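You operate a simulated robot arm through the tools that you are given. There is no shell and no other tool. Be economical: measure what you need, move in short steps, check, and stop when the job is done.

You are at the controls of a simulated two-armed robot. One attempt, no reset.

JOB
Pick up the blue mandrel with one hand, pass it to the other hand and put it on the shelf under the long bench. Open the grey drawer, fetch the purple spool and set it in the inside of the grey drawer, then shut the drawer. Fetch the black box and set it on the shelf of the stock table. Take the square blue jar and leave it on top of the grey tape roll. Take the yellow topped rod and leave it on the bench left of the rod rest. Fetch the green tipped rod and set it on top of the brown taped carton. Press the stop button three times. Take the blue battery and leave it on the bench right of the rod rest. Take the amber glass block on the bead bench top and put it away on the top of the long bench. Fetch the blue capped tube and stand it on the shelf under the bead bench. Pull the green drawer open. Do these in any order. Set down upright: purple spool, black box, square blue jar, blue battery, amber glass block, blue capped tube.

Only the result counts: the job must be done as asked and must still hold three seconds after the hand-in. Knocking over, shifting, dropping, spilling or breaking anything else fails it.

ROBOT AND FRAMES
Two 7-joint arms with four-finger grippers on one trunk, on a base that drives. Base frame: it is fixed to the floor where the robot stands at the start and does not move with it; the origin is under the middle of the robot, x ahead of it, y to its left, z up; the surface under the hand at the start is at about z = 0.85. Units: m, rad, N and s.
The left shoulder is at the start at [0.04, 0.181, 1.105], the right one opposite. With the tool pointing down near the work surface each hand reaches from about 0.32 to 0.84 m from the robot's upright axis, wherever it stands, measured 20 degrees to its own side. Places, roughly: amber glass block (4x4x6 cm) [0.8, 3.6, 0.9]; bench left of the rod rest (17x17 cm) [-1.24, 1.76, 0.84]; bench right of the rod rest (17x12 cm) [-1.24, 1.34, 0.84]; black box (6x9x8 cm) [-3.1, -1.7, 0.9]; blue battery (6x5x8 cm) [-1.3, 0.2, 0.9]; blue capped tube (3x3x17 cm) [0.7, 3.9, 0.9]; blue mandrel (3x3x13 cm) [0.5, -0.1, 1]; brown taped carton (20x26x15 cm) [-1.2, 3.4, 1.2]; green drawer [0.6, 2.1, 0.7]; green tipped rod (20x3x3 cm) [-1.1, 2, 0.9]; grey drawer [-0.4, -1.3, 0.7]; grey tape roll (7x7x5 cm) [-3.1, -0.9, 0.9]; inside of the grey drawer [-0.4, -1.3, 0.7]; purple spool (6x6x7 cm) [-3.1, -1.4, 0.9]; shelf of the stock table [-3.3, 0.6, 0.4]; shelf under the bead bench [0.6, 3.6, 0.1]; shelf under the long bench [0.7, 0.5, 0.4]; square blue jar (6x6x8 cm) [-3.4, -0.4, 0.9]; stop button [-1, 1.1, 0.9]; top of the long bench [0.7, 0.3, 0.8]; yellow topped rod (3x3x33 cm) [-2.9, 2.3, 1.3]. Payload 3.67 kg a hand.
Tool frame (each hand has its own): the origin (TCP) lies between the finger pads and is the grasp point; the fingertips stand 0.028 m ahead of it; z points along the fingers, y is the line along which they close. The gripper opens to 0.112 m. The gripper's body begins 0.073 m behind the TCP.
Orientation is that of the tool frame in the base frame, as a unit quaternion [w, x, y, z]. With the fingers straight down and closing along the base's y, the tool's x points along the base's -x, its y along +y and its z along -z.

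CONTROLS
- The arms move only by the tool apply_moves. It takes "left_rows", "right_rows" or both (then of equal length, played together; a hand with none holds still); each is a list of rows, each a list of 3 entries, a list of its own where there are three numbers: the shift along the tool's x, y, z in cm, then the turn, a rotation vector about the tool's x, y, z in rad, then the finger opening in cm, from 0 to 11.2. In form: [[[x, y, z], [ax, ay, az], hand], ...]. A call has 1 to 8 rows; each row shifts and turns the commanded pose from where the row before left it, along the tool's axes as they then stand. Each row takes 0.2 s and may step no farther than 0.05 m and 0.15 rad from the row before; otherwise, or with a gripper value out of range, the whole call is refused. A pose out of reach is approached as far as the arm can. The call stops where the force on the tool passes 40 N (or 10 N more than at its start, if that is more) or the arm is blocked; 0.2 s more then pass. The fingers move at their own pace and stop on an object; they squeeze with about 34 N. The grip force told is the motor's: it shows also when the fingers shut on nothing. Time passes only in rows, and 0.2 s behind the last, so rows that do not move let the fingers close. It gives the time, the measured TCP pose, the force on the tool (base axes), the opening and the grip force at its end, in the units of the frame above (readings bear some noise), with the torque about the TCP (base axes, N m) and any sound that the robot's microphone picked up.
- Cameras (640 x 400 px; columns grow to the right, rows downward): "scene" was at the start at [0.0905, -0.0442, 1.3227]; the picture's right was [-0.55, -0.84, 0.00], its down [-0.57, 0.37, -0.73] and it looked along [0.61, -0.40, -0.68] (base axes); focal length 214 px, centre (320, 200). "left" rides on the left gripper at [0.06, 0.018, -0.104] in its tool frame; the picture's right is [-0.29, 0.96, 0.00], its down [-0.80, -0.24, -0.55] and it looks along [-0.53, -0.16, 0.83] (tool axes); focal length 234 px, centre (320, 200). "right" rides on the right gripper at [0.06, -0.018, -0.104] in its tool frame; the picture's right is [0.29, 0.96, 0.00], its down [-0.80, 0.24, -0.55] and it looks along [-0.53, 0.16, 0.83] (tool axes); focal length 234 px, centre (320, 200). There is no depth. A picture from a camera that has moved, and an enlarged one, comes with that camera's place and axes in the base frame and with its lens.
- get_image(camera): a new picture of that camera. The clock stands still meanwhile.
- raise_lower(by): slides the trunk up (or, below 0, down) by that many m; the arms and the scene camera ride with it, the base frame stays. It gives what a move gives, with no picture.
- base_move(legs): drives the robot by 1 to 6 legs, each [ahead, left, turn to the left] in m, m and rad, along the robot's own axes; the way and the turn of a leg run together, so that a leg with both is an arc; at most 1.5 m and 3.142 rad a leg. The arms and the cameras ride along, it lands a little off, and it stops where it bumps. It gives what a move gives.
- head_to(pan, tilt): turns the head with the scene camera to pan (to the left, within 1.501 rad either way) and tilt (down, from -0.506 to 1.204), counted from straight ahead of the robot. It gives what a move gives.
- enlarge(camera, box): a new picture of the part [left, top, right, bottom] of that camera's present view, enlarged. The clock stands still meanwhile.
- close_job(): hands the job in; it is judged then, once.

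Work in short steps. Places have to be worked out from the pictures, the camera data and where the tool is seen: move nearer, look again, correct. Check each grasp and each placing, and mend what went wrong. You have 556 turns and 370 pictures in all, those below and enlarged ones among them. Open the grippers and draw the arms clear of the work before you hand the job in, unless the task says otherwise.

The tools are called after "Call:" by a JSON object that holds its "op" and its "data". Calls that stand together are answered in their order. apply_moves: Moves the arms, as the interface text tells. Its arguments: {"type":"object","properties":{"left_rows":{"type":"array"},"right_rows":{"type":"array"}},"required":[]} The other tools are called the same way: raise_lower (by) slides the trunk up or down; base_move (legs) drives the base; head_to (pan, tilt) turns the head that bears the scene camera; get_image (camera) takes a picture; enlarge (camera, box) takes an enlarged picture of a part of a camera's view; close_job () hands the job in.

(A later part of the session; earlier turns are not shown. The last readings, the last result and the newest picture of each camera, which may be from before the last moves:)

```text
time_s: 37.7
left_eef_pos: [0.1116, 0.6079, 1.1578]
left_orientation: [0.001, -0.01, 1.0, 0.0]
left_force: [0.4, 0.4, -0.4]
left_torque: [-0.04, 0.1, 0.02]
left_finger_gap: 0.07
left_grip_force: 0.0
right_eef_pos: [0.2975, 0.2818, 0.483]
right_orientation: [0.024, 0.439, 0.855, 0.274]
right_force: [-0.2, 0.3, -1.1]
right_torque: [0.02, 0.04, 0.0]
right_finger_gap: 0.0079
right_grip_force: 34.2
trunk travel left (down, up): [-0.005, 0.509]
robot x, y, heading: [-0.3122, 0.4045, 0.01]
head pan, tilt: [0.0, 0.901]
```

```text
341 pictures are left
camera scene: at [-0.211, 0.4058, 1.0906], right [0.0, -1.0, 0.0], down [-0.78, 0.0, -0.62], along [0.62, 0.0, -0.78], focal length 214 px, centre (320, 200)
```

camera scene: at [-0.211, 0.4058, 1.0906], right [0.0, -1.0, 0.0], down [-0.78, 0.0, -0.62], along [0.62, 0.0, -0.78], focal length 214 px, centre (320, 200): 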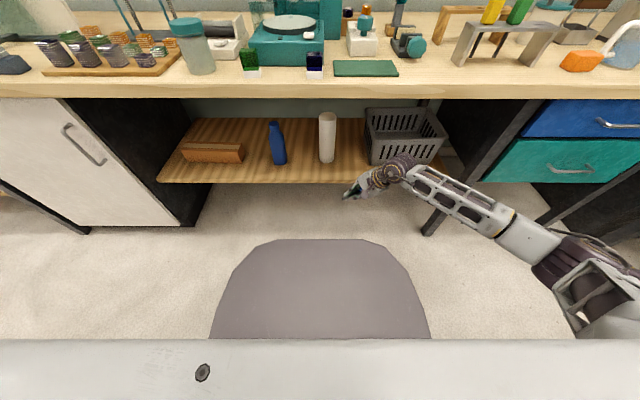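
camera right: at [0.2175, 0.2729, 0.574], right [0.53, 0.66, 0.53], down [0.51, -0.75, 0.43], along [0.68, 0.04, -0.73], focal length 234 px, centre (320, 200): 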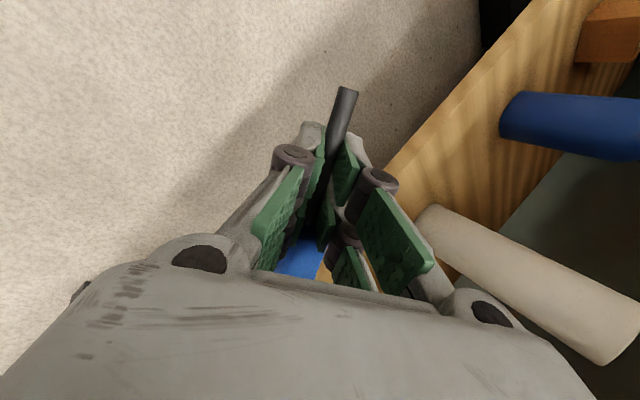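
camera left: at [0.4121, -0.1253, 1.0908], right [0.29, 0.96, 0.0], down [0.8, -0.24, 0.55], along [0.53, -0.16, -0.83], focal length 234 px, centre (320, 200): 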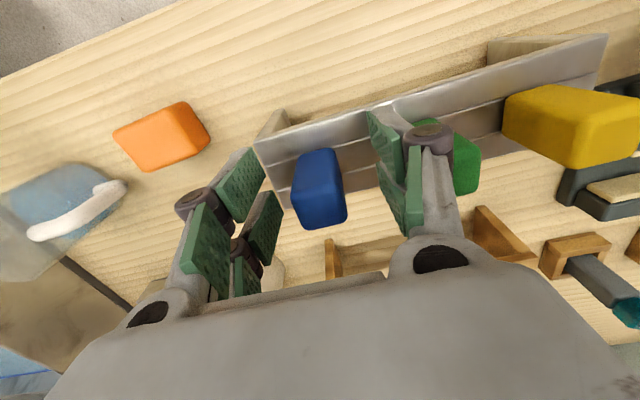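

Clear path. I drive forward 0.19 so the TCP is over the shelf at x≈0.485.

Call:
{"op": "base_move", "data": {"legs": [[0.19, 0, 0]]}}

Call:
{"op": "get_image", "data": {"camera": "right"}}

Call:
{"op": "get_image", "data": {"camera": "scene"}}

```text
time_s: 39.3
left_eef_pos: [0.3058, 0.61, 1.1575]
left_orientation: [0.002, -0.012, 1.0, -0.001]
left_force: [1.0, 0.4, -0.2]
left_torque: [-0.02, 0.06, 0.0]
left_finger_gap: 0.0701
left_grip_force: 0.1
right_eef_pos: [0.4935, 0.2833, 0.4828]
right_orientation: [0.023, 0.439, 0.855, 0.275]
right_force: [0.4, 0.2, -1.5]
right_torque: [0.03, 0.05, 0.02]
right_finger_gap: 0.0082
right_grip_force: 34.0
trunk travel left (down, up): [-0.005, 0.509]
robot x, y, heading: [-0.1138, 0.4048, 0.007]
head pan, tilt: [0.0, 0.901]
```

```text
340 pictures are left
camera right: at [0.4115, 0.2739, 0.574], right [0.53, 0.66, 0.53], down [0.51, -0.75, 0.43], along [0.68, 0.04, -0.73], focal length 234 px, centre (320, 200)
```

right: 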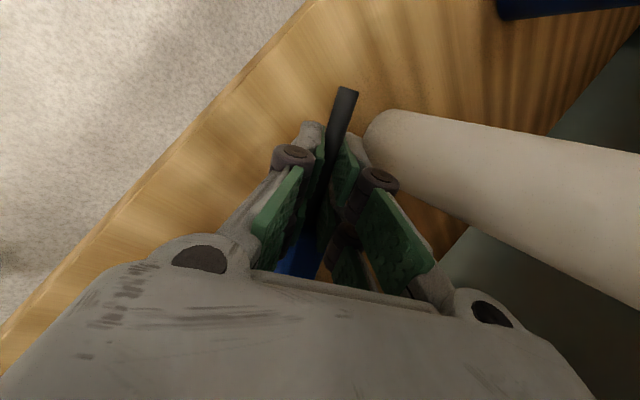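

```text
339 pictures are left
camera scene: at [-0.0173, 0.4064, 1.0906], right [0.01, -1.0, 0.0], down [-0.78, 0.0, -0.62], along [0.62, 0.0, -0.78], focal length 214 px, centre (320, 200)
```

scene: 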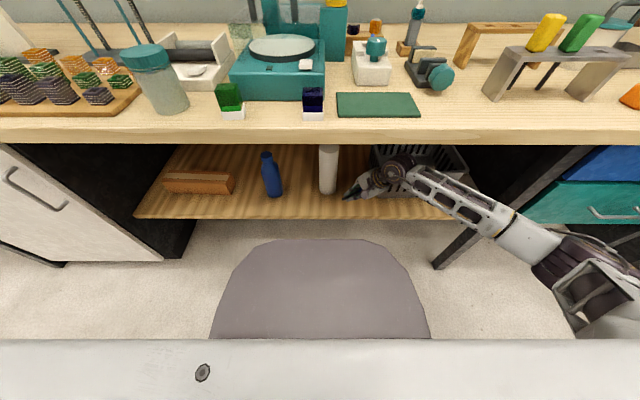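

I lower slowly: about 4 cm, then finer.

Call:
{"op": "apply_moves", "data": {"right_rows": [[[-0.26, -0.64, 1.1], [0, 0, 0], 0], [[-0.26, -0.64, 1.1], [0, 0, 0], 0], [[-0.26, -0.64, 1.1], [0, 0, 0], 0], [[-0.1, -0.25, 0.42], [0, 0, 0], 0], [[0, 0, 0], [0, 0, 0], 0]]}}

```text
time_s: 40.5
left_eef_pos: [0.3052, 0.6102, 1.1594]
left_orientation: [0.002, -0.011, 1.0, 0.0]
left_force: [-0.5, 0.0, 0.8]
left_torque: [0.0, 0.0, -0.01]
left_finger_gap: 0.0699
left_grip_force: 0.0
right_eef_pos: [0.4913, 0.2823, 0.4391]
right_orientation: [0.024, 0.439, 0.855, 0.275]
right_force: [-0.2, -0.5, -0.2]
right_torque: [0.05, 0.03, -0.07]
right_finger_gap: 0.0082
right_grip_force: 34.3
trunk travel left (down, up): [-0.005, 0.509]
robot x, y, heading: [-0.1159, 0.4092, 0.001]
head pan, tilt: [0.0, 0.901]
```

Call:
{"op": "apply_moves", "data": {"right_rows": [[[-0.1, -0.25, 0.42], [0, 0, 0], 0], [[-0.1, -0.25, 0.42], [0, 0, 0], 0], [[-0.1, -0.25, 0.42], [0, 0, 0], 0], [[0, 0, 0], [0, 0, 0], 0]]}}

Call:
{"op": "get_image", "data": {"camera": "right"}}

```text
time_s: 41.3
left_eef_pos: [0.3031, 0.6083, 1.158]
left_orientation: [0.003, -0.01, 1.0, 0.001]
left_force: [0.4, 0.3, 0.0]
left_torque: [0.0, 0.03, 0.01]
left_finger_gap: 0.0702
left_grip_force: 0.1
right_eef_pos: [0.4948, 0.2841, 0.4334]
right_orientation: [0.027, 0.438, 0.854, 0.281]
right_force: [-9.7, -2.4, 17.4]
right_torque: [-0.3, 0.12, -0.15]
right_finger_gap: 0.008
right_grip_force: 33.7
trunk travel left (down, up): [-0.005, 0.509]
robot x, y, heading: [-0.1131, 0.4032, 0.005]
head pan, tilt: [0.0, 0.901]
stopped in row 4 (right hand): the force on the tool passed its limit at 44 N (the readings are from after the stop); the commanded pose is now the measured one
```

```text
338 pictures are left
camera right: at [0.4123, 0.2739, 0.5233], right [0.52, 0.66, 0.54], down [0.5, -0.75, 0.43], along [0.69, 0.05, -0.73], focal length 234 px, centre (320, 200)
```

right: 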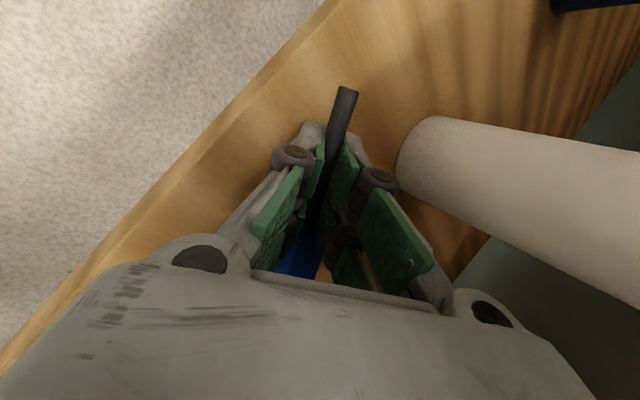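

Contact with the shelf. I lift 2 mm, open to 3.5 cm and let the mandrel settle, then retract along the fingers.

Call:
{"op": "apply_moves", "data": {"right_rows": [[[0.04, 0.1, -0.17], [0, 0, 0], 1.5], [[0, 0, 0], [0, 0, 0], 3], [[0, 0.3, -0.3], [0, 0, 0], 3.5], [[0, 0, 0], [0, 0, 0], 3.5]]}}

Call:
{"op": "get_image", "data": {"camera": "right"}}

```text
time_s: 42.3
left_eef_pos: [0.305, 0.609, 1.1583]
left_orientation: [0.002, -0.011, 1.0, 0.0]
left_force: [0.4, -0.2, 0.1]
left_torque: [0.0, 0.0, 0.02]
left_finger_gap: 0.0699
left_grip_force: 0.1
right_eef_pos: [0.4955, 0.2831, 0.4363]
right_orientation: [0.027, 0.439, 0.854, 0.278]
right_force: [0.7, 0.4, 1.1]
right_torque: [-0.02, -0.03, -0.01]
right_finger_gap: 0.0366
right_grip_force: 0.0
trunk travel left (down, up): [-0.005, 0.509]
robot x, y, heading: [-0.1168, 0.4065, 0.004]
head pan, tilt: [0.0, 0.901]
```

```text
337 pictures are left
camera right: at [0.4135, 0.2735, 0.526], right [0.53, 0.66, 0.53], down [0.51, -0.75, 0.43], along [0.68, 0.04, -0.73], focal length 234 px, centre (320, 200)
```

right: 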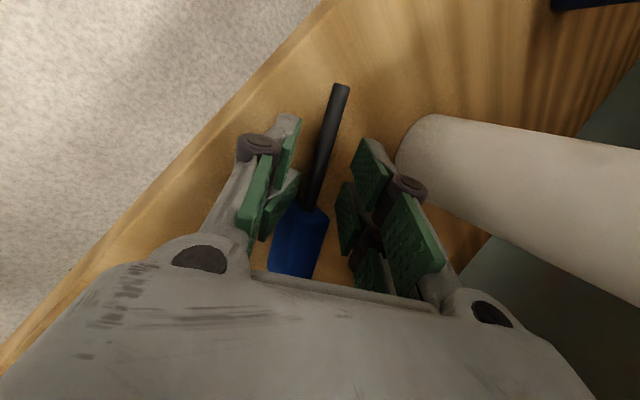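

It lies on the shelf. I retract along the fingers and back out.

Call:
{"op": "apply_moves", "data": {"right_rows": [[[0, 0, -3], [0, 0, 0], 3.5], [[0, 0, -3], [0, 0, 0], 3.5], [[0, 0, 0], [0, 0, 0], 3.5]]}}

Call:
{"op": "base_move", "data": {"legs": [[-0.3, 0, 0]]}}

Call:
{"op": "get_image", "data": {"camera": "scene"}}

```text
time_s: 43.1
left_eef_pos: [0.3039, 0.6075, 1.159]
left_orientation: [0.001, -0.01, 1.0, 0.0]
left_force: [-0.3, 1.0, 1.1]
left_torque: [0.02, 0.01, 0.01]
left_finger_gap: 0.07
left_grip_force: 0.0
right_eef_pos: [0.4769, 0.2556, 0.487]
right_orientation: [0.026, 0.438, 0.854, 0.279]
right_force: [0.5, 0.7, -0.4]
right_torque: [0.0, 0.04, 0.0]
right_finger_gap: 0.0348
right_grip_force: 0.1
trunk travel left (down, up): [-0.005, 0.509]
robot x, y, heading: [-0.1166, 0.4043, 0.001]
head pan, tilt: [0.0, 0.901]
```

```text
time_s: 45.2
left_eef_pos: [-0.0014, 0.6067, 1.1586]
left_orientation: [0.002, -0.009, 1.0, 0.0]
left_force: [-0.8, 0.1, 0.4]
left_torque: [0.05, -0.02, -0.02]
left_finger_gap: 0.0702
left_grip_force: 0.0
right_eef_pos: [0.1729, 0.254, 0.4875]
right_orientation: [0.028, 0.438, 0.854, 0.279]
right_force: [0.1, -0.4, -0.4]
right_torque: [0.01, -0.04, -0.03]
right_finger_gap: 0.0348
right_grip_force: 0.1
trunk travel left (down, up): [-0.005, 0.509]
robot x, y, heading: [-0.4185, 0.4017, 0.003]
head pan, tilt: [0.0, 0.901]
```

```text
336 pictures are left
camera scene: at [-0.3231, 0.4048, 1.0908], right [0.0, -1.0, 0.0], down [-0.78, 0.0, -0.62], along [0.62, 0.0, -0.78], focal length 214 px, centre (320, 200)
```

scene: 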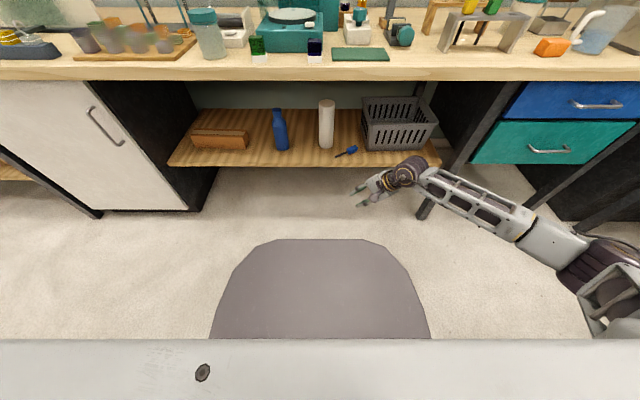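

Mandrel rests on the shelf. Next I raise the trunk, and bring the right hand back to pointing down.

Call:
{"op": "raise_lower", "data": {"by": 0.22}}

Call:
{"op": "apply_moves", "data": {"right_rows": [[[0, 0, 0], [0.0734, 0.0074, -0.115], 6], [[0, 0, 0], [0.0734, 0.0074, -0.115], 6], [[0, 0, 0], [0.0734, 0.0074, -0.115], 6], [[0, 0, 0], [0.0734, 0.0074, -0.115], 6], [[0, 0, 0], [0.0734, 0.0074, -0.115], 6], [[0, 0, 0], [0.0734, 0.0074, -0.115], 6], [[0, 0, 0], [0.0734, 0.0074, -0.115], 6], [[0, 0, 0], [0.0734, 0.0074, -0.115], 6]]}}

Call:
{"op": "apply_moves", "data": {"right_rows": [[[1, -4, -2.9], [0, 0, 0], 6], [[2, -3.5, -3], [0, 0, 0], 6], [[2, -3, -3.3], [0, 0, 0], 6], [[1, -3, -3.5], [0, 0, 0], 6], [[1, -2, -4.5], [0, 0, 0], 6], [[1, -1, -4.5], [0, 0, 0], 6], [[1, 0, -4.7], [0, 0, 0], 6], [[1, 0, -4.7], [0, 0, 0], 6]]}}

Call:
{"op": "head_to", "data": {"pan": 1.2, "tilt": 0.45}}

Call:
{"op": "get_image", "data": {"camera": "scene"}}

```text
time_s: 47.6
left_eef_pos: [0.001, 0.6062, 1.3774]
left_orientation: [0.002, -0.01, 1.0, 0.001]
left_force: [-0.2, -0.3, 0.4]
left_torque: [0.01, 0.01, 0.03]
left_finger_gap: 0.0701
left_grip_force: 0.1
right_eef_pos: [0.1727, 0.254, 0.7065]
right_orientation: [0.026, 0.439, 0.854, 0.278]
right_force: [0.0, -1.0, 0.1]
right_torque: [0.0, 0.01, 0.03]
right_finger_gap: 0.0349
right_grip_force: 0.0
trunk travel left (down, up): [-0.225, 0.289]
robot x, y, heading: [-0.4183, 0.401, 0.007]
head pan, tilt: [0.0, 0.901]
```

```text
time_s: 49.4
left_eef_pos: [0.0018, 0.6071, 1.3785]
left_orientation: [0.002, -0.009, 1.0, 0.0]
left_force: [-0.1, 0.6, 0.3]
left_torque: [-0.01, 0.02, -0.01]
left_finger_gap: 0.0701
left_grip_force: 0.1
right_eef_pos: [0.1739, 0.2542, 0.7083]
right_orientation: [-0.002, 0.001, 1.0, -0.003]
right_force: [0.5, 0.3, 0.4]
right_torque: [-0.03, 0.01, -0.01]
right_finger_gap: 0.0601
right_grip_force: 0.0
trunk travel left (down, up): [-0.225, 0.289]
robot x, y, heading: [-0.4206, 0.4045, 0.005]
head pan, tilt: [0.0, 0.901]
```

```text
refused: row 1 steps farther than a row can; nothing moved
```

```text
time_s: 50.8
left_eef_pos: [0.0009, 0.6061, 1.3791]
left_orientation: [0.002, -0.01, 1.0, 0.0]
left_force: [0.3, -0.5, 0.3]
left_torque: [0.03, 0.03, -0.01]
left_finger_gap: 0.07
left_grip_force: 0.1
right_eef_pos: [0.1724, 0.2538, 0.707]
right_orientation: [-0.002, 0.0, 1.0, 0.0]
right_force: [-0.4, 0.1, 0.2]
right_torque: [-0.01, -0.01, -0.01]
right_finger_gap: 0.06
right_grip_force: 0.1
trunk travel left (down, up): [-0.225, 0.289]
robot x, y, heading: [-0.4192, 0.4027, 0.006]
head pan, tilt: [1.201, 0.45]
```

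```text
335 pictures are left
camera scene: at [-0.3646, 0.4904, 1.349], right [0.93, -0.36, 0.0], down [-0.16, -0.41, -0.9], along [0.32, 0.84, -0.44], focal length 214 px, centre (320, 200)
```

scene: 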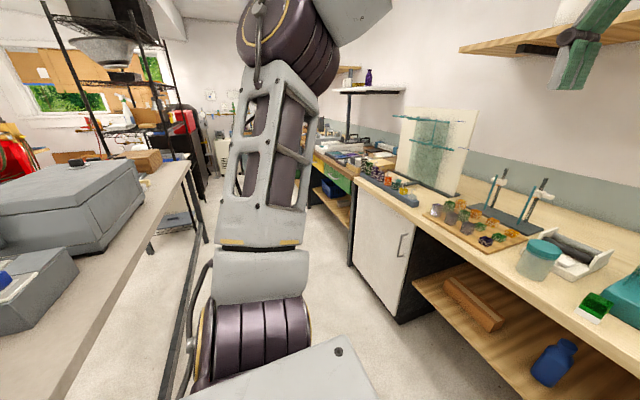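

I bring both arms to a compact carrying pose.

Call:
{"op": "apply_moves", "data": {"right_rows": [[[1.6, -2.3, -3.6], [0, 0, 0], 6], [[1.6, -2.3, -3.6], [0, 0, 0], 6], [[1.6, -2.3, -3.6], [0, 0, 0], 6], [[1.6, -2.3, -3.6], [0, 0, 0], 6], [[1.6, -2.3, -3.6], [0, 0, 0], 6], [[1.6, -2.3, -3.6], [0, 0, 0], 6], [[1.6, -2.3, -3.6], [0, 0, 0], 6], [[1.6, -2.3, -3.6], [0, 0, 0], 6]], "left_rows": [[[0.5, 0.5, 2.8], [0, 0, 0], 6], [[0.5, 0.5, 2.8], [0, 0, 0], 6], [[0.5, 0.5, 2.8], [0, 0, 0], 6], [[0.5, 0.5, 2.8], [0, 0, 0], 6], [[0.5, 0.5, 2.8], [0, 0, 0], 6], [[0.5, 0.5, 2.8], [0, 0, 0], 6], [[0.5, 0.5, 2.8], [0, 0, 0], 6], [[0.5, 0.5, 2.8], [0, 0, 0], 6]]}}

Call:
{"op": "head_to", "data": {"pan": -1.45, "tilt": 0.5}}

Call:
{"op": "get_image", "data": {"camera": "scene"}}

```text
time_s: 52.6
left_eef_pos: [-0.0411, 0.6449, 1.1561]
left_orientation: [0.003, -0.011, 1.0, 0.0]
left_force: [-0.8, 0.8, -0.2]
left_torque: [0.03, -0.02, 0.04]
left_finger_gap: 0.0597
left_grip_force: 0.0
right_eef_pos: [0.0433, 0.0706, 0.996]
right_orientation: [-0.001, 0.001, 1.0, -0.001]
right_force: [-0.6, 0.0, 0.2]
right_torque: [0.0, -0.03, 0.01]
right_finger_gap: 0.0604
right_grip_force: 0.0
trunk travel left (down, up): [-0.225, 0.289]
robot x, y, heading: [-0.4173, 0.4027, 0.003]
head pan, tilt: [1.201, 0.45]
```

```text
time_s: 55.0
left_eef_pos: [-0.0408, 0.6445, 1.1567]
left_orientation: [0.003, -0.009, 1.0, 0.0]
left_force: [-0.5, 1.1, 0.0]
left_torque: [0.0, 0.02, 0.02]
left_finger_gap: 0.0601
left_grip_force: 0.0
right_eef_pos: [0.0449, 0.071, 0.9951]
right_orientation: [-0.001, 0.001, 1.0, 0.0]
right_force: [-0.1, 0.7, -0.3]
right_torque: [0.0, -0.01, -0.01]
right_finger_gap: 0.0602
right_grip_force: 0.0
trunk travel left (down, up): [-0.225, 0.289]
robot x, y, heading: [-0.4181, 0.4027, 0.004]
head pan, tilt: [-1.45, 0.499]
```

```text
334 pictures are left
camera scene: at [-0.3863, 0.3143, 1.3445], right [-0.99, -0.12, 0.0], down [-0.06, 0.47, -0.88], along [0.11, -0.87, -0.48], focal length 214 px, centre (320, 200)
```

scene: 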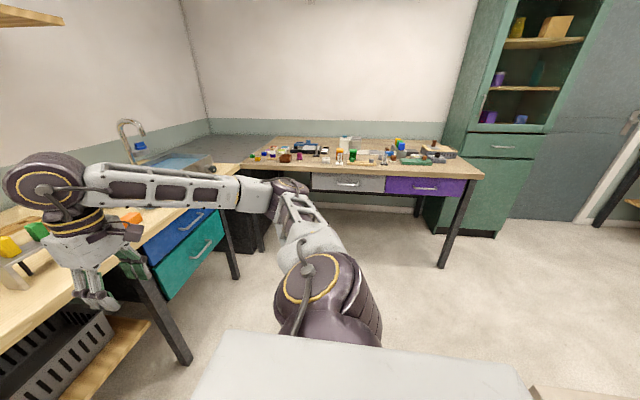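

The grey drawer is on the table at the −y end. I raise the right hand a bit, move to mid-aisle and turn around clockwise to face the rear bench.

Call:
{"op": "apply_moves", "data": {"right_rows": [[[0.5, 0, -4], [0, 0, 0], 6], [[0.5, 0, -4], [0, 0, 0], 6], [[0.5, 0, -4], [0, 0, 0], 6], [[0.5, 0, -4], [0, 0, 0], 6]]}}

Call:
{"op": "base_move", "data": {"legs": [[0.2, -0.15, 0], [0, 0, -3.14]]}}

Call:
{"op": "head_to", "data": {"pan": 0, "tilt": 0.6}}

Call:
{"op": "get_image", "data": {"camera": "scene"}}

```text
time_s: 56.1
left_eef_pos: [-0.043, 0.6459, 1.1558]
left_orientation: [0.003, -0.01, 1.0, 0.0]
left_force: [-1.0, 0.0, -0.5]
left_torque: [-0.02, -0.04, -0.01]
left_finger_gap: 0.0604
left_grip_force: 0.1
right_eef_pos: [0.0286, 0.07, 1.0963]
right_orientation: [-0.076, 0.001, 0.997, -0.001]
right_force: [-0.5, 0.0, 0.3]
right_torque: [-0.02, -0.04, 0.0]
right_finger_gap: 0.0599
right_grip_force: 0.0
trunk travel left (down, up): [-0.225, 0.289]
robot x, y, heading: [-0.4193, 0.4006, 0.004]
head pan, tilt: [-1.45, 0.499]
stopped in row 4 (right hand): the arm was blocked; the commanded pose is now the measured one
```

```text
time_s: 66.1
left_eef_pos: [-0.5978, 0.0139, 1.1556]
left_orientation: [-0.001, 1.0, 0.005, -0.002]
left_force: [0.1, 0.3, -1.0]
left_torque: [0.0, 0.0, -0.02]
left_finger_gap: 0.0601
left_grip_force: 0.1
right_eef_pos: [-0.6629, 0.5901, 1.0969]
right_orientation: [0.0, 0.997, -0.005, 0.076]
right_force: [0.5, -0.7, 0.2]
right_torque: [0.01, 0.01, 0.0]
right_finger_gap: 0.0599
right_grip_force: 0.1
trunk travel left (down, up): [-0.225, 0.289]
robot x, y, heading: [-0.2171, 0.2543, 3.137]
head pan, tilt: [-1.45, 0.499]
```

```text
time_s: 67.7
left_eef_pos: [-0.5989, 0.0125, 1.1551]
left_orientation: [-0.001, 1.0, 0.005, -0.003]
left_force: [0.6, 0.2, -0.7]
left_torque: [0.0, -0.02, -0.01]
left_finger_gap: 0.0599
left_grip_force: 0.1
right_eef_pos: [-0.6643, 0.5891, 1.0959]
right_orientation: [0.001, 0.997, -0.006, 0.076]
right_force: [0.3, 1.2, 0.4]
right_torque: [-0.02, -0.01, 0.02]
right_finger_gap: 0.0601
right_grip_force: 0.0
trunk travel left (down, up): [-0.225, 0.289]
robot x, y, heading: [-0.2184, 0.251, 3.135]
head pan, tilt: [0.0, 0.6]
```

```text
333 pictures are left
camera scene: at [-0.3259, 0.2541, 1.3354], right [0.01, 1.0, 0.0], down [0.57, 0.0, -0.82], along [-0.82, 0.01, -0.57], focal length 214 px, centre (320, 200)
```

scene: 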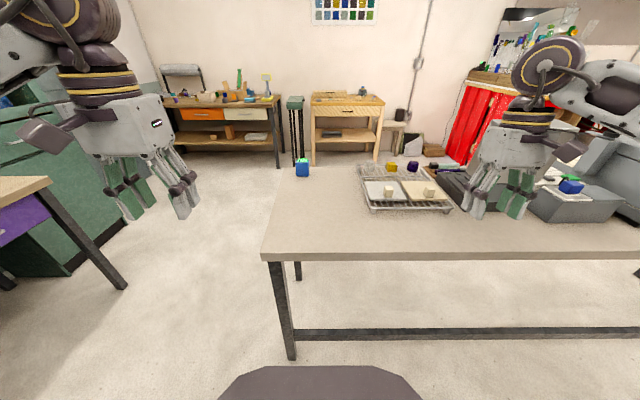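

The blue battery (green-topped block) sits at the table corner near (-1.23,0.18). I slide ahead and to the robot's left so my right hand comes near it.

Call:
{"op": "base_move", "data": {"legs": [[0, 0.33, 0], [0.33, 0, 0]]}}

Call:
{"op": "apply_moves", "data": {"right_rows": [[[-3, 0, 0], [0, -0.14, 0], 10], [[-4, 0, 0], [0, 0, 0], 10], [[-4, 0, 0], [0, 0, 0], 10], [[-4, 0, 0], [0, 0, 0], 10]]}}

Call:
{"op": "get_image", "data": {"camera": "scene"}}

Call:
{"op": "get_image", "data": {"camera": "right"}}

```text
time_s: 71.9
left_eef_pos: [-0.9133, -0.33, 1.1548]
left_orientation: [0.0, 1.0, 0.015, -0.003]
left_force: [0.1, -0.2, -0.1]
left_torque: [-0.02, 0.02, 0.02]
left_finger_gap: 0.0603
left_grip_force: 0.1
right_eef_pos: [-0.9902, 0.2444, 1.0962]
right_orientation: [0.0, 0.997, 0.004, 0.076]
right_force: [-0.3, 0.7, 0.1]
right_torque: [0.03, 0.0, 0.01]
right_finger_gap: 0.0601
right_grip_force: 0.1
trunk travel left (down, up): [-0.225, 0.289]
robot x, y, heading: [-0.5363, -0.0858, -3.13]
head pan, tilt: [0.0, 0.6]
stopped in leg 2: the robot was blocked; the commanded pose is now the measured one
```

```text
time_s: 72.9
left_eef_pos: [-0.9129, -0.3307, 1.1542]
left_orientation: [0.0, 1.0, 0.015, -0.002]
left_force: [0.1, -0.3, -0.6]
left_torque: [-0.01, -0.04, -0.01]
left_finger_gap: 0.0601
left_grip_force: 0.1
right_eef_pos: [-1.1405, 0.2417, 1.0935]
right_orientation: [-0.001, 1.0, 0.005, 0.008]
right_force: [-0.4, -0.2, -0.6]
right_torque: [-0.02, -0.04, 0.02]
right_finger_gap: 0.0999
right_grip_force: 0.0
trunk travel left (down, up): [-0.225, 0.289]
robot x, y, heading: [-0.5371, -0.0859, -3.124]
head pan, tilt: [0.0, 0.6]
```

```text
332 pictures are left
camera scene: at [-0.6467, -0.0862, 1.3353], right [-0.01, 1.0, 0.0], down [0.57, 0.01, -0.82], along [-0.82, -0.01, -0.57], focal length 214 px, centre (320, 200)
```

scene: 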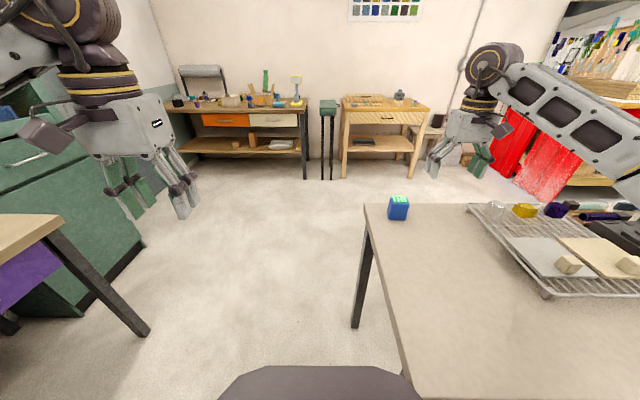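

```text
331 pictures are left
camera right: at [-1.0829, 0.2607, 1.1982], right [0.3, -0.95, 0.0], down [-0.8, -0.25, 0.54], along [-0.52, -0.16, -0.84], focal length 234 px, centre (320, 200)
```

right: 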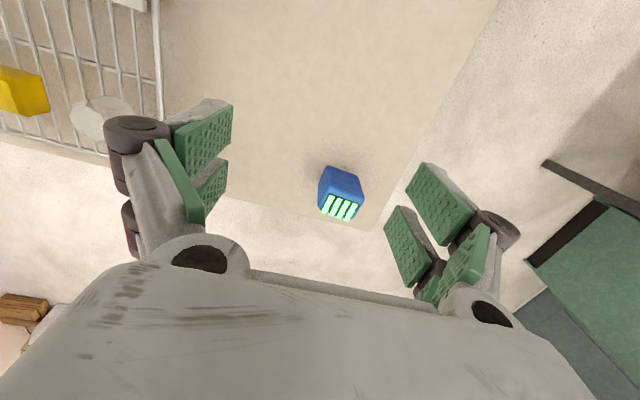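

Battery top centre is at about (-1.25,0.177,0.93). I zoom in to get its yaw.

Call:
{"op": "enlarge", "data": {"camera": "right", "box": [290, 150, 390, 240]}}

```text
4.44 times, centred on (340, 195) of right
camera zoom: at [-1.0829, 0.2607, 1.1982], right [0.3, -0.95, 0.0], down [-0.8, -0.25, 0.54], along [-0.52, -0.16, -0.84], focal length 1041 px, centre (231, 222)
```

zoom: 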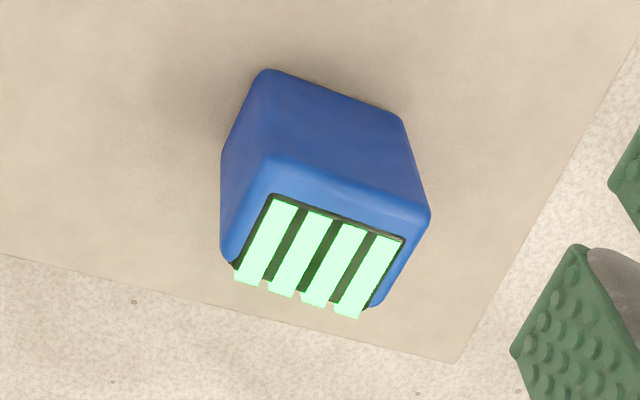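

Battery is axis-aligned, centre ≈(-1.247,0.18). I move over it.

Call:
{"op": "apply_moves", "data": {"right_rows": [[[-3.6, 2.1, 0], [0, 0, 0], 10], [[-3.5, 2.1, 1], [0, 0, 0], 10], [[-3.5, 2, 2], [0, 0, 0], 10], [[0, 0, 4], [0, 0, 0], 10], [[0, 0, 2.5], [0, 0, 0], 10], [[0, 0, 0], [0, 0, 0], 10]]}}

Call:
{"op": "get_image", "data": {"camera": "right"}}

```text
time_s: 74.3
left_eef_pos: [-0.9124, -0.3312, 1.1558]
left_orientation: [0.0, 1.0, 0.015, -0.003]
left_force: [0.1, -0.3, 0.2]
left_torque: [0.01, -0.01, 0.05]
left_finger_gap: 0.0601
left_grip_force: 0.1
right_eef_pos: [-1.2432, 0.1805, 0.9915]
right_orientation: [-0.001, 1.0, 0.004, 0.005]
right_force: [-0.1, -0.6, 0.4]
right_torque: [-0.01, -0.01, -0.01]
right_finger_gap: 0.0997
right_grip_force: 0.1
trunk travel left (down, up): [-0.225, 0.289]
robot x, y, heading: [-0.5397, -0.0847, -3.128]
head pan, tilt: [0.0, 0.6]
```

```text
329 pictures are left
camera right: at [-1.1866, 0.198, 1.0965], right [0.3, -0.95, 0.0], down [-0.8, -0.25, 0.54], along [-0.52, -0.16, -0.84], focal length 234 px, centre (320, 200)
```

right: 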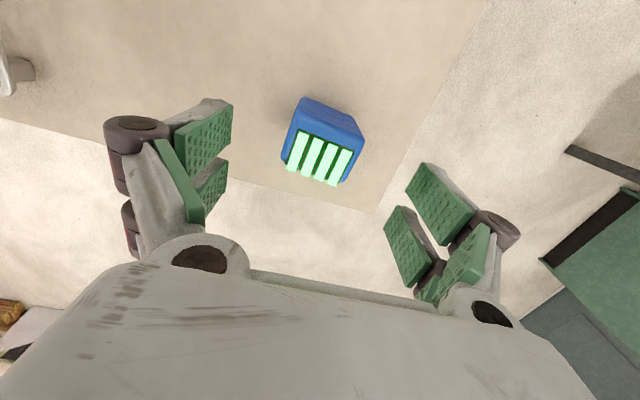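

Aligned to within millimetres. Descend and grip.

Call:
{"op": "apply_moves", "data": {"right_rows": [[[-0.6, 0.3, 4], [0, 0, 0], 10], [[0, 0, 3], [0, 0, 0], 10], [[0, 0, 2.4], [0, 0, 0], 10], [[0, 0, 0], [0, 0, 0], 4], [[0, 0, 0], [0, 0, 0], 2], [[0, 0, 0], [0, 0, 0], 2]]}}

Call:
{"op": "apply_moves", "data": {"right_rows": [[[0, 0, -3], [0, 0, 0], 2], [[0, 0, -4], [0, 0, 0], 2], [[0, 0, -4], [0, 0, 0], 2], [[0, 0, -4], [0, 0, 0], 2]]}}

Call:
{"op": "get_image", "data": {"camera": "right"}}

```text
time_s: 75.7
left_eef_pos: [-0.9134, -0.331, 1.1554]
left_orientation: [0.0, 1.0, 0.015, -0.003]
left_force: [-0.2, 0.8, 0.2]
left_torque: [-0.04, -0.01, -0.03]
left_finger_gap: 0.0601
left_grip_force: 0.0
right_eef_pos: [-1.2493, 0.1758, 0.8998]
right_orientation: [-0.001, 1.0, 0.004, 0.006]
right_force: [0.3, -0.7, 2.1]
right_torque: [0.02, 0.07, -0.05]
right_finger_gap: 0.0602
right_grip_force: 34.2
trunk travel left (down, up): [-0.225, 0.289]
robot x, y, heading: [-0.5362, -0.0858, -3.13]
head pan, tilt: [0.0, 0.6]
```

```text
time_s: 76.7
left_eef_pos: [-0.9119, -0.3306, 1.1556]
left_orientation: [-0.001, 1.0, 0.014, -0.002]
left_force: [-0.5, -0.3, -0.4]
left_torque: [0.05, 0.03, -0.01]
left_finger_gap: 0.0599
left_grip_force: 0.0
right_eef_pos: [-1.2528, 0.1794, 1.047]
right_orientation: [-0.001, 1.0, 0.005, 0.007]
right_force: [-0.6, 0.2, -3.0]
right_torque: [-0.01, 0.0, -0.01]
right_finger_gap: 0.0598
right_grip_force: 34.0
trunk travel left (down, up): [-0.225, 0.289]
robot x, y, heading: [-0.5362, -0.0816, -3.127]
head pan, tilt: [0.0, 0.6]
```

```text
328 pictures are left
camera right: at [-1.196, 0.1962, 1.1519], right [0.3, -0.95, 0.0], down [-0.8, -0.25, 0.54], along [-0.52, -0.16, -0.84], focal length 234 px, centre (320, 200)
```

right: 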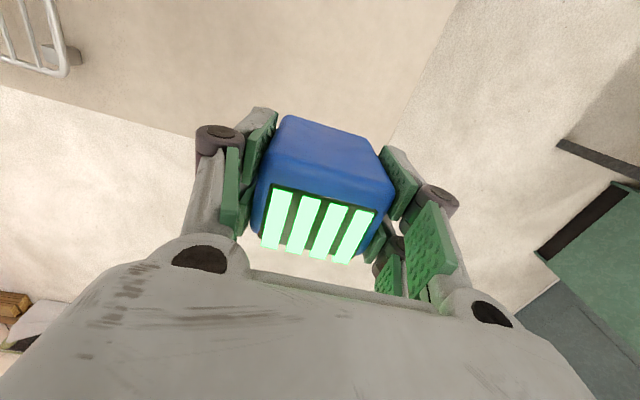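

Battery held. I retract the hand, back to mid-aisle, and travel along +y toward the rod rest.

Call:
{"op": "apply_moves", "data": {"right_rows": [[[4, 0, -2], [0, 0, 0], 2], [[4, 0, -2], [0, 0, 0], 2], [[4, 0, -2], [0, 0, 0], 2], [[4, 0, -2], [0, 0, 0], 2], [[4, 0, 0], [0, 0, 0], 2]]}}

Call:
{"op": "base_move", "data": {"legs": [[-0.33, 0, -0.01], [0, -1.45, 0]]}}

Call:
{"op": "get_image", "data": {"camera": "scene"}}

```text
time_s: 77.9
left_eef_pos: [-0.9113, -0.3304, 1.1555]
left_orientation: [0.001, 1.0, 0.015, -0.003]
left_force: [0.2, 0.6, 1.2]
left_torque: [-0.02, 0.02, 0.04]
left_finger_gap: 0.0598
left_grip_force: 0.0
right_eef_pos: [-1.0519, 0.1784, 1.131]
right_orientation: [-0.001, 1.0, 0.004, 0.006]
right_force: [-0.3, 0.4, -2.6]
right_torque: [-0.04, 0.03, 0.02]
right_finger_gap: 0.0598
right_grip_force: 34.0
trunk travel left (down, up): [-0.225, 0.289]
robot x, y, heading: [-0.534, -0.086, -3.126]
head pan, tilt: [0.0, 0.6]
```

```text
time_s: 86.9
left_eef_pos: [-0.6118, 1.0604, 1.1553]
left_orientation: [0.001, 1.0, 0.027, -0.002]
left_force: [0.9, 0.7, 0.8]
left_torque: [-0.03, 0.0, 0.0]
left_finger_gap: 0.0598
left_grip_force: 0.1
right_eef_pos: [-0.763, 1.5656, 1.1315]
right_orientation: [0.0, 1.0, 0.017, 0.005]
right_force: [-0.2, -0.2, -2.8]
right_torque: [-0.01, -0.02, 0.01]
right_finger_gap: 0.0599
right_grip_force: 33.9
trunk travel left (down, up): [-0.225, 0.289]
robot x, y, heading: [-0.24, 1.3131, -3.105]
head pan, tilt: [0.0, 0.6]
```

```text
327 pictures are left
camera scene: at [-0.3501, 1.3113, 1.3354], right [-0.04, 1.0, 0.0], down [0.56, 0.02, -0.82], along [-0.82, -0.03, -0.57], focal length 214 px, centre (320, 200)
```

scene: 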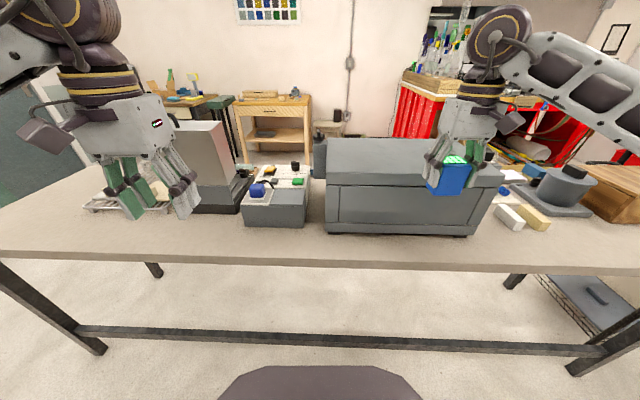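

The big grey case blocks this side, so the rod rest is served from the far side. The control box with the button is here though; I zoom in.

Call:
{"op": "enlarge", "data": {"camera": "scene", "box": [180, 130, 340, 240]}}

```text
3.64 times, centred on (260, 185) of scene
camera zoom: at [-0.3501, 1.3113, 1.3354], right [-0.04, 1.0, 0.0], down [0.56, 0.02, -0.82], along [-0.82, -0.03, -0.57], focal length 780 px, centre (538, 254)
```

zoom: 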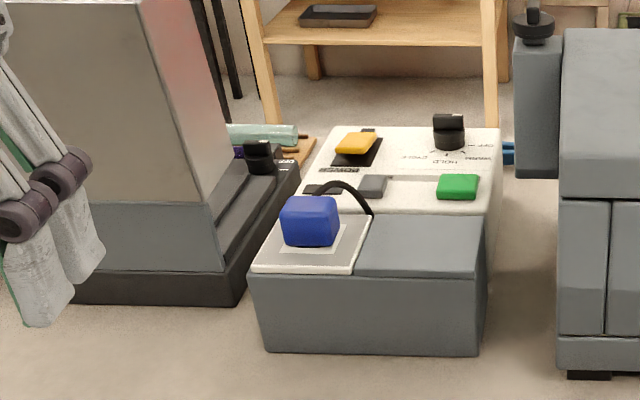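

Call:
{"op": "enlarge", "data": {"camera": "scene", "box": [255, 158, 315, 190]}}

```text
10.67 times, centred on (285, 174) of scene
camera zoom: at [-0.3501, 1.3113, 1.3354], right [-0.04, 1.0, 0.0], down [0.56, 0.02, -0.82], along [-0.82, -0.03, -0.57], focal length 2288 px, centre (693, 477)
```

zoom: 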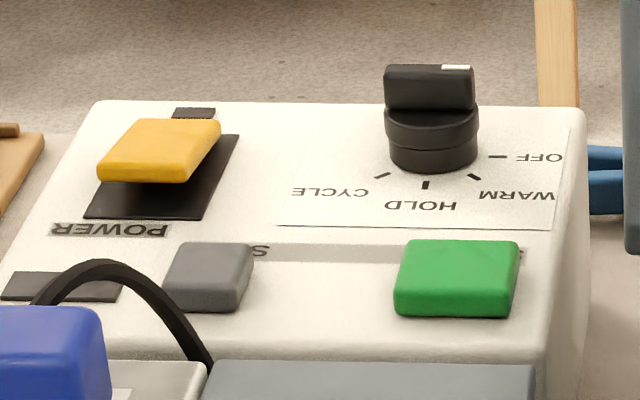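

Labels are hidden from here, so I raise the trunk and move closer to look down on the panel.

Call:
{"op": "raise_lower", "data": {"by": 0.28}}

Call:
{"op": "base_move", "data": {"legs": [[0.27, 0.05, -0.03]]}}

Call:
{"op": "head_to", "data": {"pan": 0.25, "tilt": 1.0}}

Call:
{"op": "get_image", "data": {"camera": "scene"}}

```text
time_s: 89.7
left_eef_pos: [-0.6119, 1.0594, 1.4355]
left_orientation: [0.0, 1.0, 0.027, -0.002]
left_force: [-1.1, -0.6, 0.5]
left_torque: [-0.03, 0.01, -0.01]
left_finger_gap: 0.0603
left_grip_force: 0.1
right_eef_pos: [-0.7622, 1.5657, 1.409]
right_orientation: [0.0, 1.0, 0.017, 0.007]
right_force: [0.2, 0.1, -1.5]
right_torque: [-0.01, 0.03, -0.02]
right_finger_gap: 0.0599
right_grip_force: 34.3
trunk travel left (down, up): [-0.505, 0.009]
robot x, y, heading: [-0.24, 1.3097, -3.106]
head pan, tilt: [0.0, 0.6]
```

```text
time_s: 91.8
left_eef_pos: [-0.8775, 1.0216, 1.432]
left_orientation: [0.0, 1.0, 0.006, 0.0]
left_force: [-1.2, 0.2, -0.5]
left_torque: [-0.02, -0.07, -0.04]
left_finger_gap: 0.06
left_grip_force: 0.1
right_eef_pos: [-1.008, 1.5325, 1.4076]
right_orientation: [0.0, 1.0, -0.005, 0.009]
right_force: [-0.7, 0.0, -3.3]
right_torque: [0.0, -0.04, 0.0]
right_finger_gap: 0.0598
right_grip_force: 34.3
trunk travel left (down, up): [-0.505, 0.009]
robot x, y, heading: [-0.4896, 1.2617, 3.132]
head pan, tilt: [0.0, 0.6]
stopped in leg 1: the robot was blocked; the commanded pose is now the measured one
```

```text
time_s: 92.7
left_eef_pos: [-0.8701, 1.0225, 1.4348]
left_orientation: [0.001, 1.0, 0.006, -0.003]
left_force: [-0.1, 0.6, -0.1]
left_torque: [-0.01, 0.04, -0.01]
left_finger_gap: 0.0601
left_grip_force: 0.0
right_eef_pos: [-1.0018, 1.5339, 1.4094]
right_orientation: [0.0, 1.0, -0.005, 0.006]
right_force: [0.8, 0.2, -3.2]
right_torque: [-0.03, 0.01, 0.02]
right_finger_gap: 0.0597
right_grip_force: 34.0
trunk travel left (down, up): [-0.505, 0.009]
robot x, y, heading: [-0.4918, 1.2631, 3.136]
head pan, tilt: [0.25, 1.0]
```

```text
324 pictures are left
camera scene: at [-0.5779, 1.2453, 1.5829], right [-0.24, 0.97, 0.0], down [0.82, 0.2, -0.54], along [-0.53, -0.13, -0.84], focal length 214 px, centre (320, 200)
```

scene: 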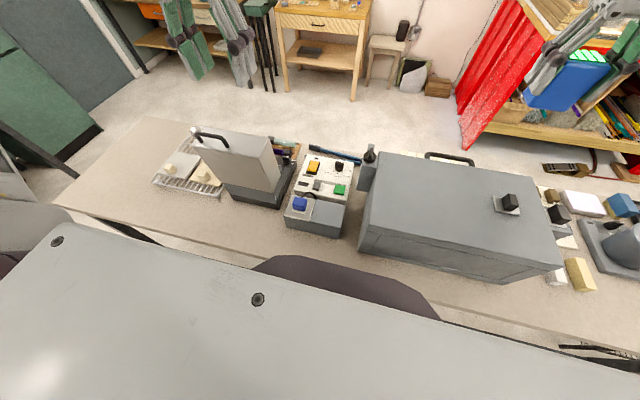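

Call:
{"op": "enlarge", "data": {"camera": "scene", "box": [285, 148, 365, 212]}}

```text
6.25 times, centred on (325, 180) of scene
camera zoom: at [-0.5779, 1.2453, 1.5829], right [-0.24, 0.97, 0.0], down [0.82, 0.2, -0.54], along [-0.53, -0.13, -0.84], focal length 1340 px, centre (289, 325)
```

zoom: 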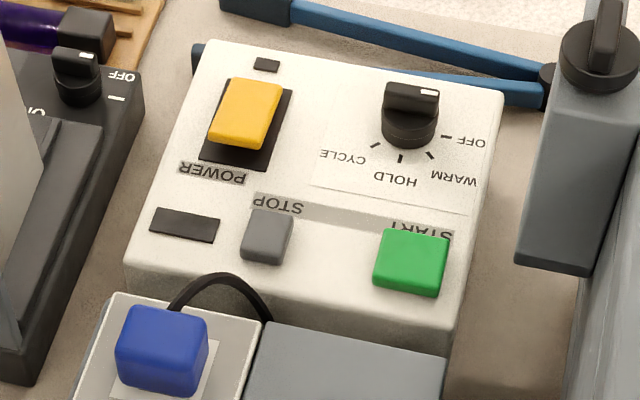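

Gray is STOP, triangulated at (-1.048,1.117,0.937). I turn the left hand 90° (narrow profile beside the tall box) with fingers closed.

Call:
{"op": "apply_moves", "data": {"left_rows": [[[0, 0, 0], [0, 0, -0.145], 0], [[0, 0, 0], [0, 0, -0.145], 0], [[0, 0, 0], [0, 0, -0.145], 0], [[0, 0, 0], [0, 0, -0.145], 0], [[0, 0, 0], [0, 0, -0.145], 0], [[0, 0, 0], [0, 0, -0.145], 0], [[0, 0, 0], [0, 0, -0.145], 0], [[0, 0, 0], [0, 0, -0.145], 0]]}}

Call:
{"op": "apply_moves", "data": {"left_rows": [[[0, 0, 0], [0, 0, -0.145], 0], [[0, 0, 0], [0, 0, -0.145], 0], [[0, 0, 0], [0, 0, -0.13], 0]]}}

```text
time_s: 94.5
left_eef_pos: [-0.8732, 1.0221, 1.4354]
left_orientation: [0.0, 0.832, 0.554, -0.002]
left_force: [-0.4, -0.5, 0.1]
left_torque: [-0.04, 0.03, -0.01]
left_finger_gap: 0.0002
left_grip_force: 34.0
right_eef_pos: [-1.0039, 1.533, 1.4092]
right_orientation: [-0.001, 1.0, -0.005, 0.007]
right_force: [-0.6, 0.9, -3.0]
right_torque: [0.01, 0.01, 0.01]
right_finger_gap: 0.0596
right_grip_force: 33.8
trunk travel left (down, up): [-0.505, 0.009]
robot x, y, heading: [-0.4918, 1.2568, 3.137]
head pan, tilt: [0.25, 1.0]
```

```text
time_s: 95.3
left_eef_pos: [-0.8744, 1.0223, 1.4347]
left_orientation: [-0.001, 0.699, 0.715, -0.002]
left_force: [0.1, 0.0, -0.4]
left_torque: [0.0, 0.0, 0.01]
left_finger_gap: 0.0
left_grip_force: 33.7
right_eef_pos: [-1.0046, 1.5331, 1.4104]
right_orientation: [-0.001, 1.0, -0.005, 0.008]
right_force: [-0.6, 0.5, -3.3]
right_torque: [-0.02, -0.01, 0.0]
right_finger_gap: 0.0598
right_grip_force: 34.2
trunk travel left (down, up): [-0.505, 0.009]
robot x, y, heading: [-0.4898, 1.2606, 3.137]
head pan, tilt: [0.25, 1.0]
```

I move above the button and come down to z≈1.25.

Call:
{"op": "apply_moves", "data": {"left_rows": [[[2.4, -4.35, 0], [0, 0, 0], 0], [[2.4, -4.35, 0], [0, 0, 0], 0], [[2.4, -4.35, 0], [0, 0, 0], 0], [[2.3, -4.35, 0], [0, 0, 0], 0], [[0, 0, 4.5], [0, 0, 0], 0], [[0, 0, 4.5], [0, 0, 0], 0], [[0, 0, 4.5], [0, 0, 0], 0], [[0, 0, 4.5], [0, 0, 0], 0]]}}

Call:
{"op": "get_image", "data": {"camera": "left"}}

Call:
{"op": "get_image", "data": {"camera": "scene"}}

```text
time_s: 97.1
left_eef_pos: [-1.0526, 1.1142, 1.2562]
left_orientation: [-0.001, 0.699, 0.715, -0.001]
left_force: [0.4, 0.6, 0.3]
left_torque: [0.03, 0.0, -0.01]
left_finger_gap: 0.0
left_grip_force: 34.1
right_eef_pos: [-1.0046, 1.5338, 1.4078]
right_orientation: [-0.001, 1.0, -0.004, 0.008]
right_force: [-0.9, 1.0, -3.2]
right_torque: [0.01, 0.0, 0.02]
right_finger_gap: 0.0598
right_grip_force: 33.9
trunk travel left (down, up): [-0.505, 0.009]
robot x, y, heading: [-0.4969, 1.2614, 3.14]
head pan, tilt: [0.25, 1.0]
```

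```text
322 pictures are left
camera left: at [-1.035, 1.175, 1.3587], right [0.96, -0.27, 0.0], down [-0.22, -0.8, 0.55], along [-0.15, -0.53, -0.83], focal length 234 px, centre (320, 200)
```

left: 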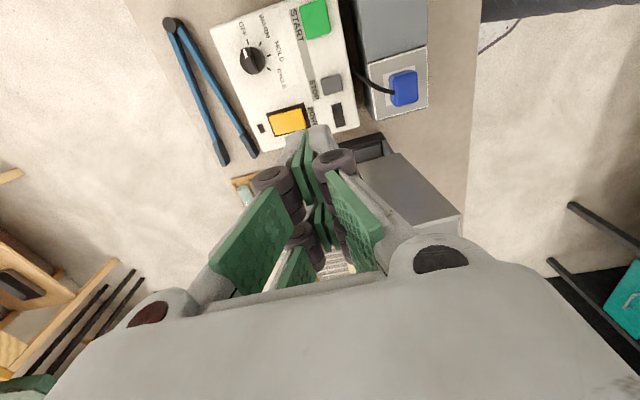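

```text
321 pictures are left
camera scene: at [-0.582, 1.2444, 1.5826], right [-0.24, 0.97, 0.0], down [0.82, 0.2, -0.54], along [-0.52, -0.13, -0.84], focal length 214 px, centre (320, 200)
```

scene: 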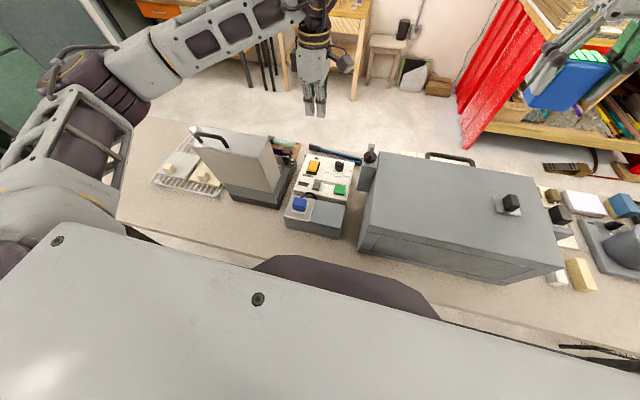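

Button reads (-1.035,1.117) in this view. I descend to z≈1.02 and recheck.

Call:
{"op": "apply_moves", "data": {"left_rows": [[[0.2, 0.8, 4.7], [0, 0, 0], 0], [[0, 0, 4.7], [0, 0, 0], 0], [[0, 0, 4.7], [0, 0, 0], 0], [[0, 0, 4.7], [0, 0, 0], 0], [[0, 0, 4.7], [0, 0, 0], 0]]}}

Call:
{"op": "get_image", "data": {"camera": "left"}}

Call:
{"op": "enlarge", "data": {"camera": "scene", "box": [275, 140, 375, 220]}}

```text
time_s: 98.3
left_eef_pos: [-1.0432, 1.1161, 1.0216]
left_orientation: [-0.001, 0.7, 0.714, -0.001]
left_force: [-0.5, -0.7, -0.7]
left_torque: [0.03, -0.02, -0.01]
left_finger_gap: 0.0
left_grip_force: 33.6
right_eef_pos: [-1.0055, 1.5334, 1.409]
right_orientation: [0.0, 1.0, -0.004, 0.009]
right_force: [-0.7, 1.1, -2.6]
right_torque: [0.0, -0.01, -0.02]
right_finger_gap: 0.06
right_grip_force: 33.8
trunk travel left (down, up): [-0.505, 0.009]
robot x, y, heading: [-0.4922, 1.2626, 3.135]
head pan, tilt: [0.25, 1.0]
```

```text
320 pictures are left
camera left: at [-1.0259, 1.177, 1.1237], right [0.96, -0.27, 0.0], down [-0.22, -0.8, 0.56], along [-0.15, -0.53, -0.83], focal length 234 px, centre (320, 200)
```

left: 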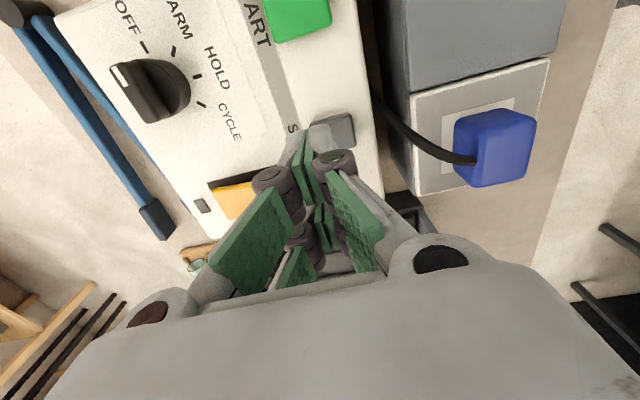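

```text
5.00 times, centred on (325, 180) of scene
camera zoom: at [-0.5821, 1.2444, 1.5826], right [-0.24, 0.97, 0.0], down [0.82, 0.2, -0.54], along [-0.52, -0.13, -0.84], focal length 1072 px, centre (295, 300)
```

zoom: 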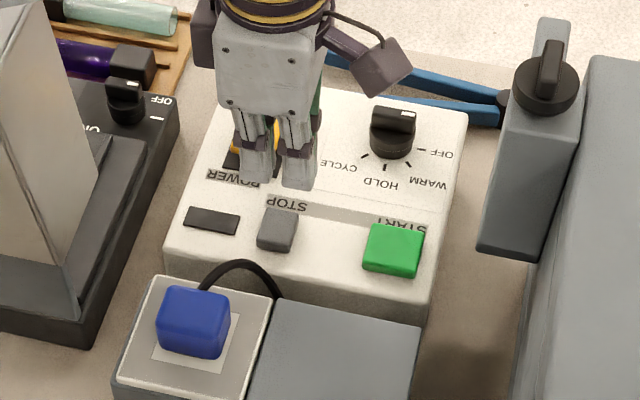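

Nearly over it. I shift 5 mm and go down to just press, watching force.

Call:
{"op": "apply_moves", "data": {"left_rows": [[[0, 0.5, 3], [0, 0, 0], 0], [[0, 0, 2], [0, 0, 0], 0], [[0, 0, 0.6], [0, 0, 0], 0], [[0, 0, 0.4], [0, 0, 0], 0], [[0, 0, 0], [0, 0, 0], 0]]}}

Call:
{"op": "enlarge", "data": {"camera": "scene", "box": [285, 148, 365, 212]}}

```text
time_s: 99.6
left_eef_pos: [-1.0413, 1.1195, 0.9689]
left_orientation: [-0.012, 0.699, 0.715, -0.005]
left_force: [-2.4, 1.5, 19.9]
left_torque: [-0.02, 0.07, 0.04]
left_finger_gap: 0.006
left_grip_force: 35.7
right_eef_pos: [-0.9991, 1.5336, 1.4112]
right_orientation: [-0.001, 1.0, -0.004, 0.005]
right_force: [0.3, 0.1, -3.0]
right_torque: [0.05, 0.07, 0.03]
right_finger_gap: 0.0598
right_grip_force: 33.6
trunk travel left (down, up): [-0.505, 0.009]
robot x, y, heading: [-0.492, 1.2608, 3.133]
head pan, tilt: [0.25, 1.0]
heard: click
stopped in row 5 (left hand): the force on the tool passed its limit at 41 N (the readings are from after the stop); the commanded pose is now the measured one
```

```text
6.25 times, centred on (325, 180) of scene
camera zoom: at [-0.5751, 1.2449, 1.5831], right [-0.24, 0.97, 0.0], down [0.81, 0.2, -0.54], along [-0.53, -0.13, -0.84], focal length 1340 px, centre (289, 325)
```

zoom: 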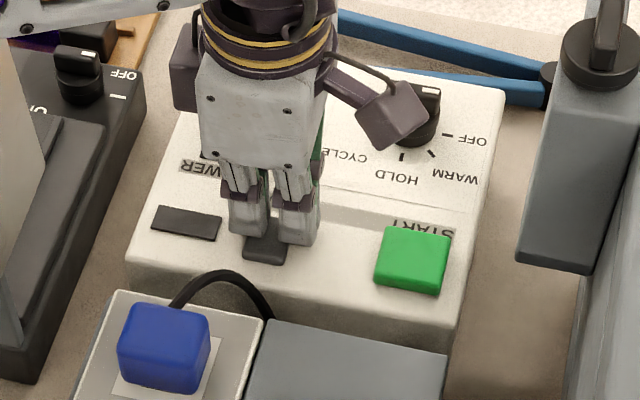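

One click heard. I lift 1.5 cm, shift 6 mm toward the button centre and press again, less hard.

Call:
{"op": "apply_moves", "data": {"left_rows": [[[0, 0, -1], [0, 0, 0], 0], [[0, 0, -0.8], [0, 0, 0], 0], [[0, 0.7, 0], [0, 0, 0], 0], [[0, 0, 0], [0, 0, 0], 0]]}}

Call:
{"op": "enlarge", "data": {"camera": "scene", "box": [285, 148, 365, 212]}}

```text
time_s: 100.6
left_eef_pos: [-1.0352, 1.1185, 0.9807]
left_orientation: [-0.004, 0.699, 0.715, -0.002]
left_force: [0.0, -0.5, 0.8]
left_torque: [-0.01, 0.01, -0.02]
left_finger_gap: 0.0
left_grip_force: 35.7
right_eef_pos: [-1.0053, 1.5334, 1.4098]
right_orientation: [0.0, 1.0, -0.004, 0.007]
right_force: [1.0, 0.3, -4.0]
right_torque: [-0.01, -0.01, -0.03]
right_finger_gap: 0.0599
right_grip_force: 34.3
trunk travel left (down, up): [-0.505, 0.009]
robot x, y, heading: [-0.4909, 1.2626, 3.141]
head pan, tilt: [0.25, 1.0]
```

```text
6.25 times, centred on (325, 180) of scene
camera zoom: at [-0.5814, 1.2451, 1.5826], right [-0.24, 0.97, 0.0], down [0.82, 0.2, -0.54], along [-0.52, -0.13, -0.84], focal length 1340 px, centre (289, 325)
```

zoom: 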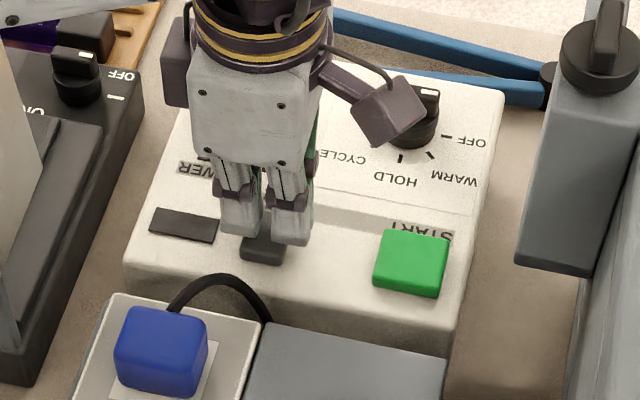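

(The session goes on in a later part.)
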